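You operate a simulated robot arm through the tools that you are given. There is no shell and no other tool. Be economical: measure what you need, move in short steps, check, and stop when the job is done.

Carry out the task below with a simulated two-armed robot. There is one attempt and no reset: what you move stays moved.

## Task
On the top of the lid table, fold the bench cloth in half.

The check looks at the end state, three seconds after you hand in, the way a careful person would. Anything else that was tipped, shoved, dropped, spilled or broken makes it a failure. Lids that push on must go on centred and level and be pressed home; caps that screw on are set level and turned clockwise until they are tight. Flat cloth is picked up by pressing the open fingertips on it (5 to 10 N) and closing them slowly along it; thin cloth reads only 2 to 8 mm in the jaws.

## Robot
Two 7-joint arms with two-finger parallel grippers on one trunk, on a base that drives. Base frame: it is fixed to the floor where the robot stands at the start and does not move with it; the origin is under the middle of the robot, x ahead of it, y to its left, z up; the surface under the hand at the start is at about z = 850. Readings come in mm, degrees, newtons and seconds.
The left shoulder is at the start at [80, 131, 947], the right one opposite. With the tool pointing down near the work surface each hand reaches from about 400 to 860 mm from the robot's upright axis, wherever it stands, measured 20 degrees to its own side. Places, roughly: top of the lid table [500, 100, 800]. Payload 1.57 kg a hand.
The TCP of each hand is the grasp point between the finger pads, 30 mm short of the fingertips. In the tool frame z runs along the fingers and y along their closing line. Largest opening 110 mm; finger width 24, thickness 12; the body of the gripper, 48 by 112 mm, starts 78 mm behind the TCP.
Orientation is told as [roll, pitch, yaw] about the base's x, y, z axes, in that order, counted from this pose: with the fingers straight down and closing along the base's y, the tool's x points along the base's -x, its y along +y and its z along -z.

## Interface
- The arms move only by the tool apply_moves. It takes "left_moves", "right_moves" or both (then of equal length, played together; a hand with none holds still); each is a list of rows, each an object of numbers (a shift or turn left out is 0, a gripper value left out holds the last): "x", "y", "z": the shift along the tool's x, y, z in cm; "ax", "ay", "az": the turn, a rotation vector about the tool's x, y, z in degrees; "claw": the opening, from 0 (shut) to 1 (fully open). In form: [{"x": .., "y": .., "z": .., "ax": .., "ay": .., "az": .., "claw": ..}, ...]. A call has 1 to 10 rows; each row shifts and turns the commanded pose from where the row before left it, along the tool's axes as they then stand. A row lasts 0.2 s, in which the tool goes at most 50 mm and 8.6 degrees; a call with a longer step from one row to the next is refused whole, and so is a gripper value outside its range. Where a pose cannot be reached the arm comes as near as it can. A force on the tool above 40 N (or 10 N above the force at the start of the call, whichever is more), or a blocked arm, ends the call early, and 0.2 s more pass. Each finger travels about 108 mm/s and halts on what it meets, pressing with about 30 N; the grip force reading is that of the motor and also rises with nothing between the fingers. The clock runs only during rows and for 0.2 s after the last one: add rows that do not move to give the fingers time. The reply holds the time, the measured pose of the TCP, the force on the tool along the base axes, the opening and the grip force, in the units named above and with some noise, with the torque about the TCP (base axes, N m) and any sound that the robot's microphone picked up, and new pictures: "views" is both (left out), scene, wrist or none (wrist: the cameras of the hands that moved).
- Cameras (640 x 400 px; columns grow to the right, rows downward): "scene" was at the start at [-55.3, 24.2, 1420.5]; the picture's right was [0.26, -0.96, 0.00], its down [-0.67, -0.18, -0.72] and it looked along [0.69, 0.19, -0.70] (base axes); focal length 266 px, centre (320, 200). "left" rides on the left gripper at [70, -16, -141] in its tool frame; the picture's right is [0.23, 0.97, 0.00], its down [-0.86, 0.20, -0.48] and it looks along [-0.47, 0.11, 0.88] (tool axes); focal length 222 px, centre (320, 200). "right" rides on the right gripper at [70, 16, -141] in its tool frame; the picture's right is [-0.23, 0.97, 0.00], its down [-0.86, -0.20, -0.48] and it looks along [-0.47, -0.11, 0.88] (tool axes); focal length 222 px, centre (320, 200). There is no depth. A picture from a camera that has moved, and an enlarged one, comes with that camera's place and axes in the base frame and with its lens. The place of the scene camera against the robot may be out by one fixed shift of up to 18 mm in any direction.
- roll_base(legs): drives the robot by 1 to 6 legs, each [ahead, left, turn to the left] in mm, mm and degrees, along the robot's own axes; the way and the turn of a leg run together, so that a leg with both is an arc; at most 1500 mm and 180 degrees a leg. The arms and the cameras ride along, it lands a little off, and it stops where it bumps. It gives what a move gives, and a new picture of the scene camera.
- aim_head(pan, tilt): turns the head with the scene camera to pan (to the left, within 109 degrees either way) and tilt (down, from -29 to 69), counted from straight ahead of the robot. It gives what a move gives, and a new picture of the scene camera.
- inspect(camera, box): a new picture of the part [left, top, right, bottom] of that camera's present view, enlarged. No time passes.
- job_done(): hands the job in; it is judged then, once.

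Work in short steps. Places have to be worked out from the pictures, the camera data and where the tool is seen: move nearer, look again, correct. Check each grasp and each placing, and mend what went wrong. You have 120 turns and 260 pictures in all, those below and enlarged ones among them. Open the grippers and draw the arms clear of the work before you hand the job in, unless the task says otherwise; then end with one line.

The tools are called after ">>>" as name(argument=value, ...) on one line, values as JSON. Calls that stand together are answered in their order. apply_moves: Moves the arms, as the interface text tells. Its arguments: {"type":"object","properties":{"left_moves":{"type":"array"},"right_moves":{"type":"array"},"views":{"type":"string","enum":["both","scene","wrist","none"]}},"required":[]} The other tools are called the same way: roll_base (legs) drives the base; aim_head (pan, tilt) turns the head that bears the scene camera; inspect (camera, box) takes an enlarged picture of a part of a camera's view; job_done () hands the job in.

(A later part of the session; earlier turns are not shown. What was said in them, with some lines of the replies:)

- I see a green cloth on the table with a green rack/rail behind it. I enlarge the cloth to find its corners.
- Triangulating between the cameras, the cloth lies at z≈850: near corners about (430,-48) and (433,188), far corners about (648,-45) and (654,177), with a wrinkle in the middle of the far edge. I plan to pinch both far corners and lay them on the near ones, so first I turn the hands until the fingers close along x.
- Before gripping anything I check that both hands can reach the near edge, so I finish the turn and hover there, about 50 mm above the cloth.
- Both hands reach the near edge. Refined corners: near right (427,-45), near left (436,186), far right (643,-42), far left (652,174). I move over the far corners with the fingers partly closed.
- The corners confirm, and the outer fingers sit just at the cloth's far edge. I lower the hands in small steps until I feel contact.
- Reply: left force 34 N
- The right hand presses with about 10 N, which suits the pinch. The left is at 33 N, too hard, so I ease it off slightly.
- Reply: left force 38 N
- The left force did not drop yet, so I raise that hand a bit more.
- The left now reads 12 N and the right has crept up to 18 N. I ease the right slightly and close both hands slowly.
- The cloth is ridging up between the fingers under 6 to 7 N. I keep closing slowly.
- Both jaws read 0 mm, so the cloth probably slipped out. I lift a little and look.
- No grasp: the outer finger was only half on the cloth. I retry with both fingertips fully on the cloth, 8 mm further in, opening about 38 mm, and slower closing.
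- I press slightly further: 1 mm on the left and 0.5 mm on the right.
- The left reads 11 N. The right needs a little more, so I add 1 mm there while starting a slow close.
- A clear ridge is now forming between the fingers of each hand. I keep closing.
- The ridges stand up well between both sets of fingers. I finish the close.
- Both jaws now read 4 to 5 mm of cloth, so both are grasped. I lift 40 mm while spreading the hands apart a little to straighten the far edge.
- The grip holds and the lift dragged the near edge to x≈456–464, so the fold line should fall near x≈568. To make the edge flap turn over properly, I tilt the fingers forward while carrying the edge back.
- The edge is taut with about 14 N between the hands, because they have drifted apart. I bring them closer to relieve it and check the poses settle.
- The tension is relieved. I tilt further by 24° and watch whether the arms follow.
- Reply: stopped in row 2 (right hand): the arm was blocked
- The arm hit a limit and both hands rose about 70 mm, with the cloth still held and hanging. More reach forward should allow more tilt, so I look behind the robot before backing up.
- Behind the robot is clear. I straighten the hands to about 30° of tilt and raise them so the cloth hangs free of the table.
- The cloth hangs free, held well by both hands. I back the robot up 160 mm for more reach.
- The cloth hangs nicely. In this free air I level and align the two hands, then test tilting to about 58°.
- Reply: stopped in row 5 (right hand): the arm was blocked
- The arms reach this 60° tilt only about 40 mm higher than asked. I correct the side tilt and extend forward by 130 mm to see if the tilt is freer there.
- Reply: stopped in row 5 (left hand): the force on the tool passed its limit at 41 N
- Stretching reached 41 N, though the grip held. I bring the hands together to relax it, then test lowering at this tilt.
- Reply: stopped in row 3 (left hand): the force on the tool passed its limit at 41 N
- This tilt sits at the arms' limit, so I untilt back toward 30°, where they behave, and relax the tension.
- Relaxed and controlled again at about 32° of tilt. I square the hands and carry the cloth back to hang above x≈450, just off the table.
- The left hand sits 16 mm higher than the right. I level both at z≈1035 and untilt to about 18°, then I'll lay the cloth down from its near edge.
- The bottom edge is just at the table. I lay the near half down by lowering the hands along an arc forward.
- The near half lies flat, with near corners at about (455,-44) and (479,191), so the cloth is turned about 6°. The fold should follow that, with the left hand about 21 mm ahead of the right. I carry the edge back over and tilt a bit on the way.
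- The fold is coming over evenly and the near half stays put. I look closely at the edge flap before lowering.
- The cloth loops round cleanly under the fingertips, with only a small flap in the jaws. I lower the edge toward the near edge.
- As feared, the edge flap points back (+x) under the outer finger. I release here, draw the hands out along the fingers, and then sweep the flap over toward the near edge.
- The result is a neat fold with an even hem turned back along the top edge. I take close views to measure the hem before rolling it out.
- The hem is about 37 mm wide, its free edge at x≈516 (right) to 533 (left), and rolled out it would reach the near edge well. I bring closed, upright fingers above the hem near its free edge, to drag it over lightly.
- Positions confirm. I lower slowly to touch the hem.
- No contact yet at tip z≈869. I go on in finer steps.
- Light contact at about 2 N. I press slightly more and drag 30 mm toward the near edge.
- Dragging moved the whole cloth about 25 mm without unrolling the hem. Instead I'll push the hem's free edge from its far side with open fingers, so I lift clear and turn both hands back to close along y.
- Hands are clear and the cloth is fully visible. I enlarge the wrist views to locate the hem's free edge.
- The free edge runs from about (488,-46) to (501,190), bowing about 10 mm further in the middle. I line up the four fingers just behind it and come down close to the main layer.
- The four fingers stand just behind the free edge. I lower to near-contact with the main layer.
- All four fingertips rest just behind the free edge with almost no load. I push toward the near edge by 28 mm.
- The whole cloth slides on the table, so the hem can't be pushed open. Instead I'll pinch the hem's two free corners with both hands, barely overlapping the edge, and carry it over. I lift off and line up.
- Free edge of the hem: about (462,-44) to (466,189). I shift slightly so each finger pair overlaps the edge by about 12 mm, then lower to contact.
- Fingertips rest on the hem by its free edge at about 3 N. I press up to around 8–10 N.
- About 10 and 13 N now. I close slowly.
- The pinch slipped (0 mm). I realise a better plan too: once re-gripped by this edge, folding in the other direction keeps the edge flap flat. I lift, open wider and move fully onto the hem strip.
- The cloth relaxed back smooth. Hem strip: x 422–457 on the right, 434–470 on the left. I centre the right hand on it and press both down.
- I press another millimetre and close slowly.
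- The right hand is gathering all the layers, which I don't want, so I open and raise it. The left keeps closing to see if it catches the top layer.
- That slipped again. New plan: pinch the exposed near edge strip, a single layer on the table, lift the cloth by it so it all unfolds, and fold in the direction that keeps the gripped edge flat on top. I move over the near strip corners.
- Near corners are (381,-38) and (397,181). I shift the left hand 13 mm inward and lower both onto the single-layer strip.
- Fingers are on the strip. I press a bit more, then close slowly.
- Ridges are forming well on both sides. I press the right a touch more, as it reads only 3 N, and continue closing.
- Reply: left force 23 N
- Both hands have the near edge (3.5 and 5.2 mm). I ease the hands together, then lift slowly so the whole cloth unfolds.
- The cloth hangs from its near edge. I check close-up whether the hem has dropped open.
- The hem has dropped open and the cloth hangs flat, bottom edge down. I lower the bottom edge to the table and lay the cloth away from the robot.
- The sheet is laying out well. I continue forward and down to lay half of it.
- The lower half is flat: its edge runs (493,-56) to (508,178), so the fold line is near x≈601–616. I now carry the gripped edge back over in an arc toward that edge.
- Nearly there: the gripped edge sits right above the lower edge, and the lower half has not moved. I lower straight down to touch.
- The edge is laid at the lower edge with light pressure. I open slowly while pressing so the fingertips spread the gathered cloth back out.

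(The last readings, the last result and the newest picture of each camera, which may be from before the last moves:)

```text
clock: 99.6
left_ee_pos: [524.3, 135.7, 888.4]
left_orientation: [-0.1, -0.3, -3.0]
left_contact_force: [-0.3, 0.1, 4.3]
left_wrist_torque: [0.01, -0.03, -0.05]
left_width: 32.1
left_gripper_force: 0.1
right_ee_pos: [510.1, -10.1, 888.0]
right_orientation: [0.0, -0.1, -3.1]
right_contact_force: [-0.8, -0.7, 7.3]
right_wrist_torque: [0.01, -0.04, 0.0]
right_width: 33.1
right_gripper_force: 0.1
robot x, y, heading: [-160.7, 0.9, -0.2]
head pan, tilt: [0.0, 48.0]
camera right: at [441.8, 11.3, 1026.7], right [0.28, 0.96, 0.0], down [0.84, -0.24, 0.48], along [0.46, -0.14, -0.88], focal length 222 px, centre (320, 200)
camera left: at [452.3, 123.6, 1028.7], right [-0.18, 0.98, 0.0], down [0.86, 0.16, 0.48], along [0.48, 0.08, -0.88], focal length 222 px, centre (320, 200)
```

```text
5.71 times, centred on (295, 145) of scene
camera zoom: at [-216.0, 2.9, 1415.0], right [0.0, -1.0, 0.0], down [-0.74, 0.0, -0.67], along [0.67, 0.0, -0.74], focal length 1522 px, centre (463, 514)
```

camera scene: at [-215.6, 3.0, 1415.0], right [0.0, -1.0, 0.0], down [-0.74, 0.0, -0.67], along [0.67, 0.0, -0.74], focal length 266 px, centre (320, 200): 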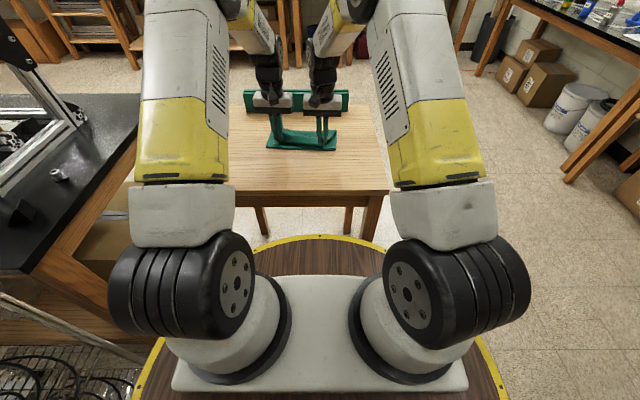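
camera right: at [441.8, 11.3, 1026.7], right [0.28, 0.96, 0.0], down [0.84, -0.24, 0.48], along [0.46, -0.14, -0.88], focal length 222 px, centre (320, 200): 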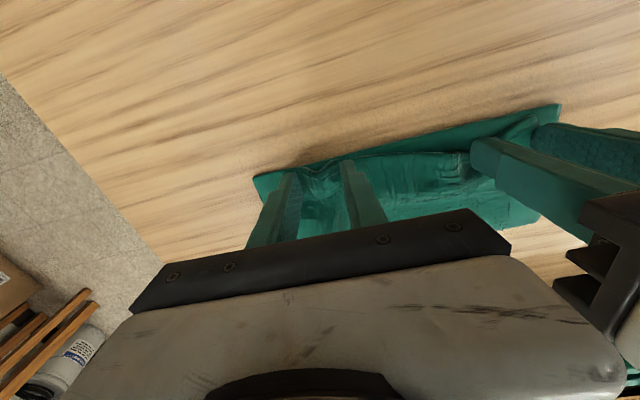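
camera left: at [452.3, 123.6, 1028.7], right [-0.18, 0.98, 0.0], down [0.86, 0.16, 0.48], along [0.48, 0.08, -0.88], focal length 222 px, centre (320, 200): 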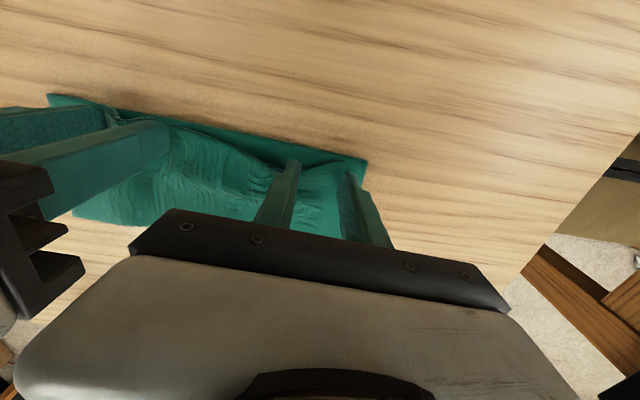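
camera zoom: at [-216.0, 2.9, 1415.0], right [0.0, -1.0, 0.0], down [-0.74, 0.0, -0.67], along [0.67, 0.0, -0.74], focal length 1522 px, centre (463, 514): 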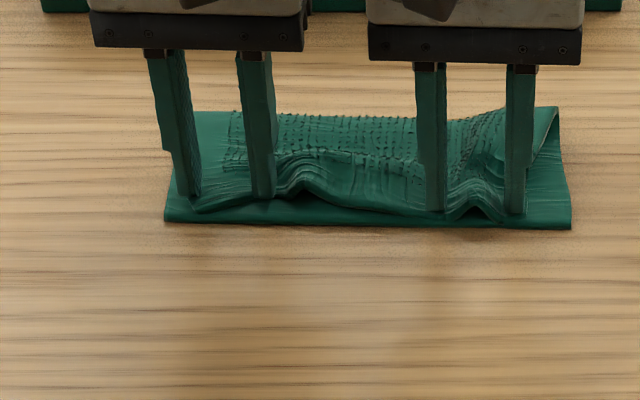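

The outer parts spread, though a hump formed between the hands. I lift straight up and let the cloth relax.

>>> apply_moves(left_moves=[{"z": -0.5}, {"z": -2}, {"z": -4}, {"z": -3}, {}, {}, {}, {}], right_moves=[{"z": -0.5}, {"z": -2}, {"z": -4}, {"z": -3}, {}, {}, {}, {}], views="wrist")

>>> inspect(camera="scene", box=[240, 110, 350, 180])

>>> inspect(camera="right", box=[260, 80, 500, 230])

>>> inspect(camera="left", box=[140, 80, 380, 230])

```text
clock: 101.4
left_ee_pos: [522.0, 139.5, 982.6]
left_orientation: [-0.1, -0.3, -2.9]
left_contact_force: [0.8, 0.2, -0.2]
left_wrist_torque: [0.01, -0.04, -0.03]
left_width: 36.2
left_gripper_force: 0.0
right_ee_pos: [507.6, -8.3, 985.1]
right_orientation: [-0.1, -0.1, -3.1]
right_contact_force: [-0.3, 0.0, 0.9]
right_wrist_torque: [-0.02, 0.0, 0.02]
right_width: 37.4
right_gripper_force: 0.1
robot x, y, heading: [-156.8, 2.9, 0.0]
head pan, tilt: [0.0, 48.0]
camera right: at [439.9, 12.4, 1124.1], right [0.28, 0.96, 0.0], down [0.84, -0.24, 0.48], along [0.46, -0.14, -0.88], focal length 222 px, centre (320, 200)
camera left: at [451.6, 126.1, 1124.5], right [-0.18, 0.98, 0.0], down [0.86, 0.16, 0.48], along [0.48, 0.08, -0.88], focal length 222 px, centre (320, 200)
```

right: 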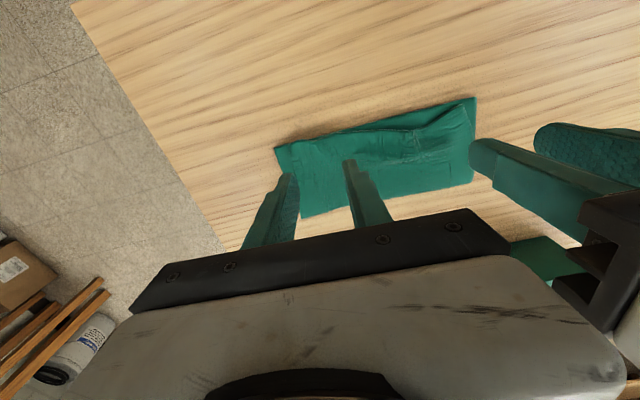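
left: 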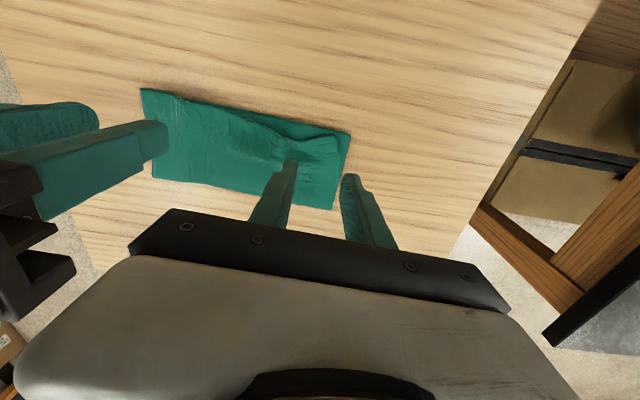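

```text
5.71 times, centred on (295, 145) of scene
camera zoom: at [-215.6, 3.0, 1415.0], right [0.0, -1.0, 0.0], down [-0.74, 0.0, -0.67], along [0.67, 0.0, -0.74], focal length 1522 px, centre (463, 514)
```

zoom: 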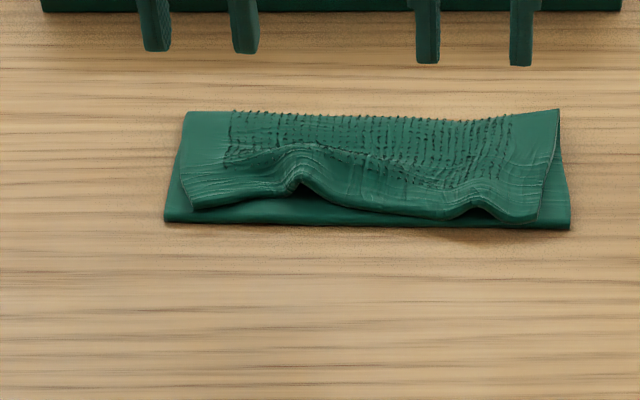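

```text
2.67 times, centred on (380, 155) of right
camera zoom: at [439.9, 12.4, 1124.1], right [0.28, 0.96, 0.0], down [0.84, -0.24, 0.48], along [0.46, -0.14, -0.88], focal length 592 px, centre (160, 320)
```

zoom: 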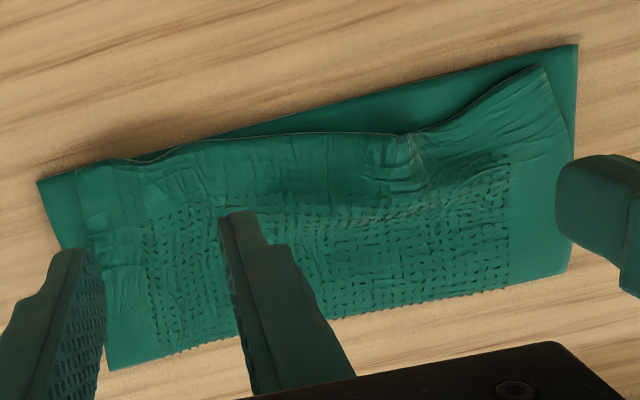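

```text
2.67 times, centred on (260, 155) of left
camera zoom: at [451.6, 126.1, 1124.5], right [-0.18, 0.98, 0.0], down [0.86, 0.16, 0.48], along [0.48, 0.08, -0.88], focal length 592 px, centre (480, 320)
```

zoom: 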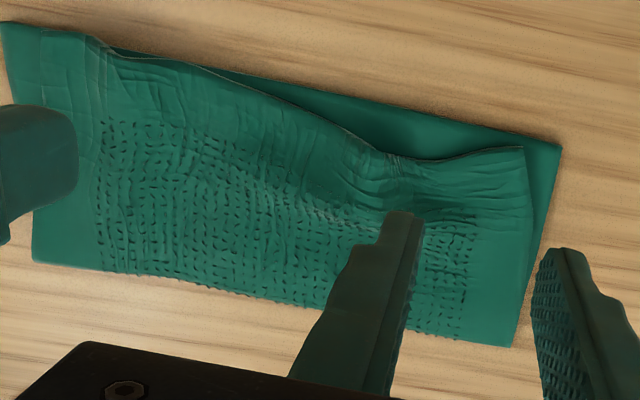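

A clean fold with no hem. The top layer's corners sit about 18 mm inside the lower ones because of leftover wrinkles, so I'll smooth it by pressing closed fingers near each top corner and dragging outward.

>>> apply_moves(left_moves=[{"y": -0.7, "x": -0.3, "claw": 0}, {"z": 3}, {"z": 3}, {"z": 2}, {"z": 0.8}, {"z": 0.4}, {"z": 0.2}, {}], right_moves=[{"y": -1.4, "x": -0.5, "claw": 0}, {"z": 3}, {"z": 3}, {"z": 2}, {"z": 0.8}, {"z": 0.4}, {"z": 0.2}, {}], views="wrist")

>>> inspect(camera="scene", box=[240, 110, 350, 180])

```text
clock: 103.2
left_ee_pos: [526.8, 127.7, 886.7]
left_orientation: [-0.1, -0.4, -3.0]
left_contact_force: [1.1, -2.0, 4.5]
left_wrist_torque: [-0.05, 0.0, -0.02]
left_width: 0.1
left_gripper_force: 20.9
right_ee_pos: [513.0, -25.0, 887.6]
right_orientation: [-0.1, -0.2, -3.1]
right_contact_force: [0.0, -1.1, 2.1]
right_wrist_torque: [-0.05, -0.01, -0.03]
right_width: 0.0
right_gripper_force: 21.2
robot x, y, heading: [-158.4, 0.1, -0.0]
head pan, tilt: [0.0, 48.0]
camera right: at [444.7, -3.9, 1027.7], right [0.28, 0.96, 0.0], down [0.84, -0.24, 0.48], along [0.46, -0.14, -0.88], focal length 222 px, centre (320, 200)
camera left: at [455.6, 114.6, 1028.8], right [-0.18, 0.98, 0.0], down [0.86, 0.16, 0.48], along [0.48, 0.08, -0.88], focal length 222 px, centre (320, 200)
```

right: 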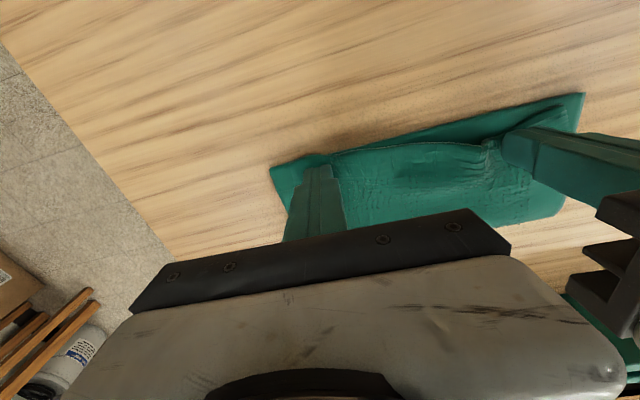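
left: 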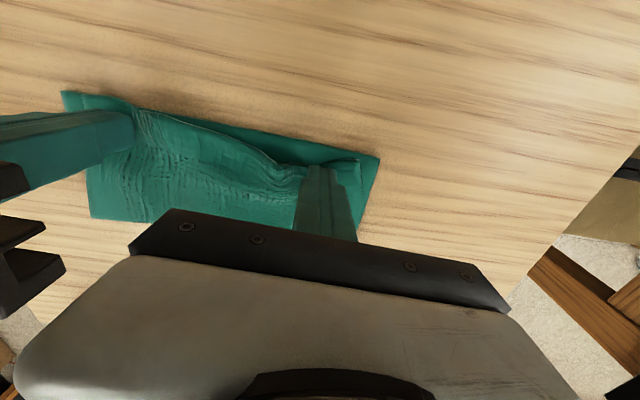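

```text
5.71 times, centred on (295, 145) of scene
camera zoom: at [-215.9, 2.8, 1415.0], right [0.0, -1.0, 0.0], down [-0.74, 0.0, -0.67], along [0.67, 0.0, -0.74], focal length 1522 px, centre (463, 514)
```

zoom: 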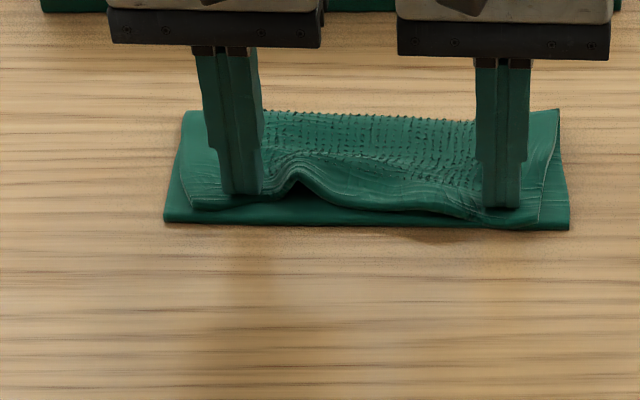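

Both fingers press lightly on the top layer. I drag them slowly outward about 20 mm.

>>> apply_moves(left_moves=[{"y": 0.25, "x": 0.04}, {"y": 0.25, "x": 0.04}, {"y": 0.25, "x": 0.04}, {"y": 0.25, "x": 0.04}, {"y": 0.25, "x": 0.04}, {"y": 0.25, "x": 0.04}, {"y": 0.25, "x": 0.04}, {"y": 0.25, "x": 0.04}, {}], right_moves=[{"y": -0.25, "z": 0.05}, {"y": -0.25}, {"y": -0.25}, {"y": -0.25}, {"y": -0.25}, {"y": -0.25}, {"y": -0.2}, {"y": -0.2}, {}], views="wrist")

>>> inspect(camera="scene", box=[240, 110, 350, 180])

```text
clock: 105.2
left_ee_pos: [523.1, 146.4, 887.6]
left_orientation: [-0.2, -0.4, -3.0]
left_contact_force: [0.6, -3.3, 2.3]
left_wrist_torque: [-0.13, 0.0, -0.02]
left_width: 0.0
left_gripper_force: 22.0
right_ee_pos: [512.6, -42.2, 888.0]
right_orientation: [-0.1, 0.0, -2.9]
right_contact_force: [0.8, 3.7, 2.1]
right_wrist_torque: [0.13, 0.01, 0.01]
right_width: 0.2
right_gripper_force: 21.3
robot x, y, heading: [-156.7, 2.0, -0.4]
head pan, tilt: [0.0, 48.0]
camera right: at [444.5, -21.8, 1028.0], right [0.28, 0.96, 0.0], down [0.84, -0.24, 0.48], along [0.46, -0.14, -0.88], focal length 222 px, centre (320, 200)
camera left: at [452.5, 134.3, 1029.5], right [-0.18, 0.98, 0.0], down [0.86, 0.16, 0.48], along [0.48, 0.08, -0.88], focal length 222 px, centre (320, 200)
```

right: 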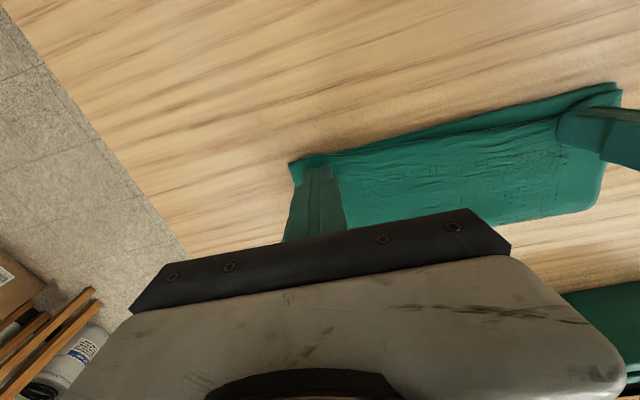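
left: 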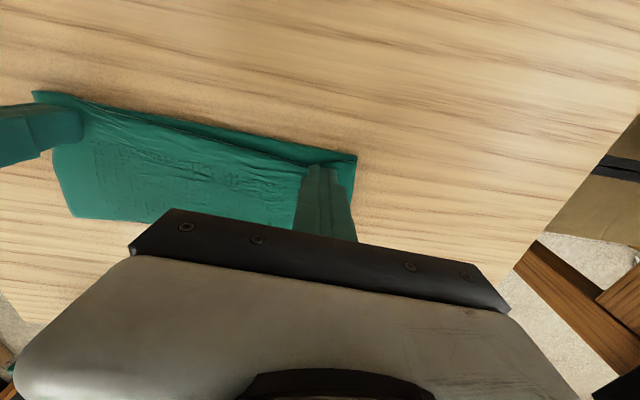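

```text
5.71 times, centred on (295, 145) of scene
camera zoom: at [-215.8, 2.9, 1415.0], right [0.0, -1.0, 0.0], down [-0.74, 0.0, -0.67], along [0.67, 0.0, -0.74], focal length 1522 px, centre (463, 514)
```

zoom: 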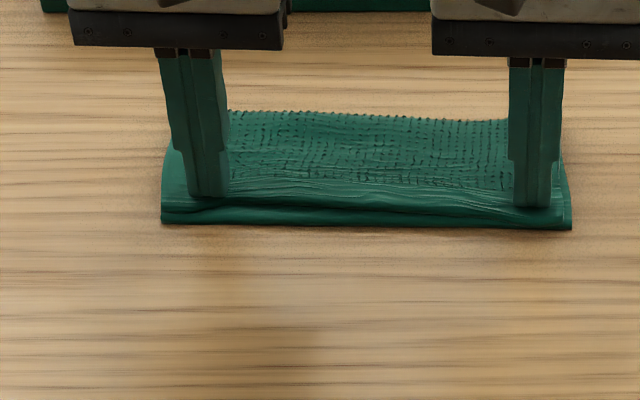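

The wrinkles pulled out and the edges now match. I lift off straight up and inspect.

>>> apply_moves(left_moves=[{"z": -0.3}, {"z": -2}, {"z": -4}, {"z": -4}, {}, {}], right_moves=[{"z": -0.3}, {"z": -2}, {"z": -4}, {"z": -4}, {}, {}], views="wrist")

>>> inspect(camera="scene", box=[240, 110, 350, 180])

>>> inspect(camera="right", box=[280, 80, 520, 230])

>>> inspect(camera="left", box=[120, 80, 360, 230])

```text
clock: 106.6
left_ee_pos: [523.7, 145.5, 990.7]
left_orientation: [-0.1, -0.3, -3.0]
left_contact_force: [0.3, -0.7, 1.4]
left_wrist_torque: [-0.04, 0.01, 0.0]
left_width: 0.1
left_gripper_force: 21.8
right_ee_pos: [512.4, -41.3, 993.7]
right_orientation: [-0.1, -0.2, -2.9]
right_contact_force: [0.0, -0.3, -0.1]
right_wrist_torque: [0.02, 0.0, 0.0]
right_width: 0.0
right_gripper_force: 21.1
robot x, y, heading: [-161.3, -0.5, -0.1]
head pan, tilt: [0.0, 48.0]
camera right: at [444.2, -22.1, 1133.7], right [0.28, 0.96, 0.0], down [0.84, -0.24, 0.48], along [0.46, -0.14, -0.88], focal length 222 px, centre (320, 200)
camera left: at [452.0, 133.8, 1132.6], right [-0.18, 0.98, 0.0], down [0.86, 0.16, 0.48], along [0.48, 0.08, -0.88], focal length 222 px, centre (320, 200)
```

right: 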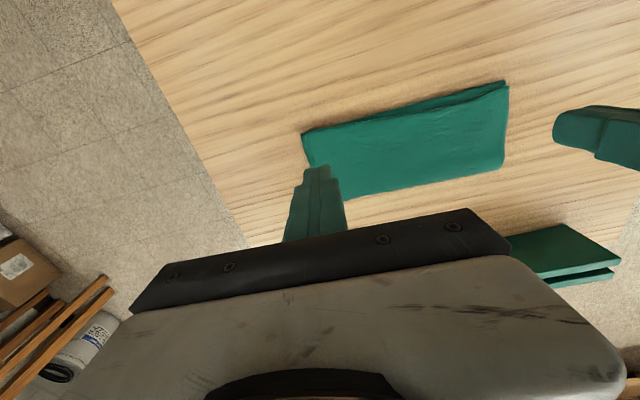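
left: 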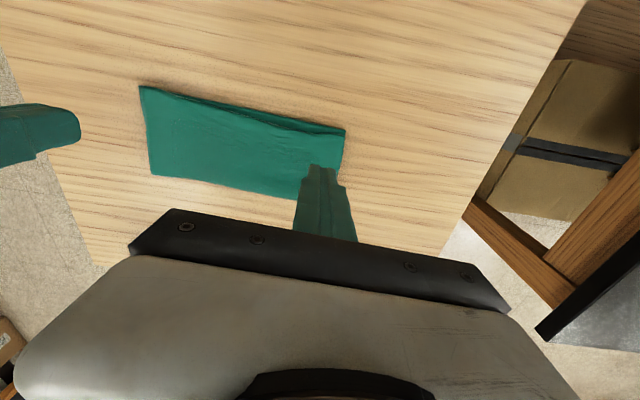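

```text
5.71 times, centred on (295, 145) of scene
camera zoom: at [-215.6, 2.9, 1415.0], right [0.0, -1.0, 0.0], down [-0.74, 0.0, -0.67], along [0.67, 0.0, -0.74], focal length 1522 px, centre (463, 514)
```

zoom: 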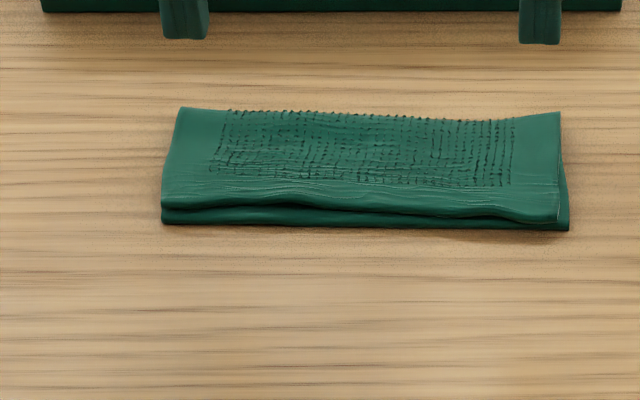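

```text
2.67 times, centred on (400, 155) of right
camera zoom: at [444.2, -22.1, 1133.7], right [0.28, 0.96, 0.0], down [0.84, -0.24, 0.48], along [0.46, -0.14, -0.88], focal length 592 px, centre (107, 320)
```

zoom: 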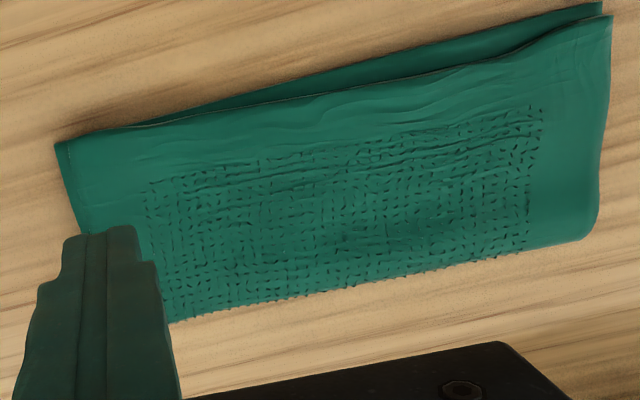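

```text
2.67 times, centred on (240, 155) of left
camera zoom: at [452.0, 133.8, 1132.6], right [-0.18, 0.98, 0.0], down [0.86, 0.16, 0.48], along [0.48, 0.08, -0.88], focal length 592 px, centre (533, 320)
```

zoom: 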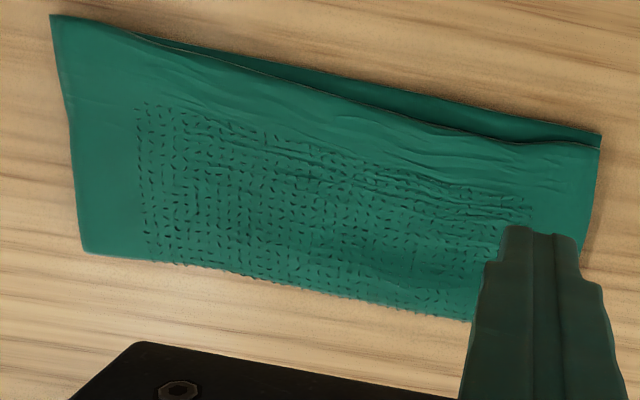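

The cloth is now folded in half with edges and corners matching within about 8 mm, with no hem left. I open the grippers and draw the arms up and out of the way.

>>> apply_moves(left_moves=[{"z": -3}, {"z": -4, "claw": 1}, {"y": 4}, {"y": 4}, {"y": 4}, {"y": 3}, {}, {}], right_moves=[{"z": -3}, {"z": -4, "claw": 1}, {"y": -4}, {"y": -4}, {"y": -4}, {"y": -3}, {}, {}], views="scene")

>>> inspect(camera="scene", box=[200, 60, 400, 200])

```text
clock: 108.4
left_ee_pos: [533.7, 300.1, 1060.5]
left_orientation: [-0.1, -0.3, -3.0]
left_contact_force: [0.4, 0.0, -0.5]
left_wrist_torque: [0.02, 0.01, -0.02]
left_width: 110.0
left_gripper_force: 0.0
right_ee_pos: [504.8, -188.9, 1060.7]
right_orientation: [-0.1, -0.2, -3.0]
right_contact_force: [-0.8, 0.3, 0.0]
right_wrist_torque: [-0.01, -0.01, 0.0]
right_width: 109.9
right_gripper_force: 0.0
robot x, y, heading: [-162.2, -0.8, -0.2]
head pan, tilt: [0.0, 48.0]
camera scene: at [-215.6, 3.0, 1415.0], right [0.0, -1.0, 0.0], down [-0.74, 0.0, -0.67], along [0.67, 0.0, -0.74], focal length 266 px, centre (320, 200)
```

scene: 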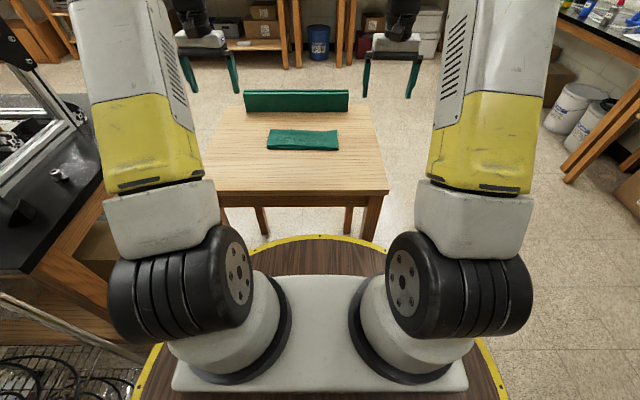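

```text
2.86 times, centred on (300, 130) of scene
camera zoom: at [-215.6, 3.0, 1415.0], right [0.0, -1.0, 0.0], down [-0.74, 0.0, -0.67], along [0.67, 0.0, -0.74], focal length 761 px, centre (377, 400)
```

zoom: 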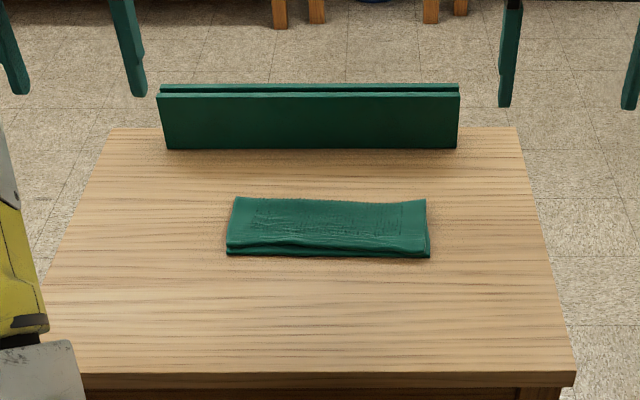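

The cloth lies neatly folded, the rail is untouched, and both arms are clear with grippers open. I hand the job in.

>>> job_done()

```text
The job is handed in.
```

The bench cloth is folded in half on the lid table, with its edges and corners matching to about 8 mm; I left the grippers open and both arms clear, and nothing else was disturbed.
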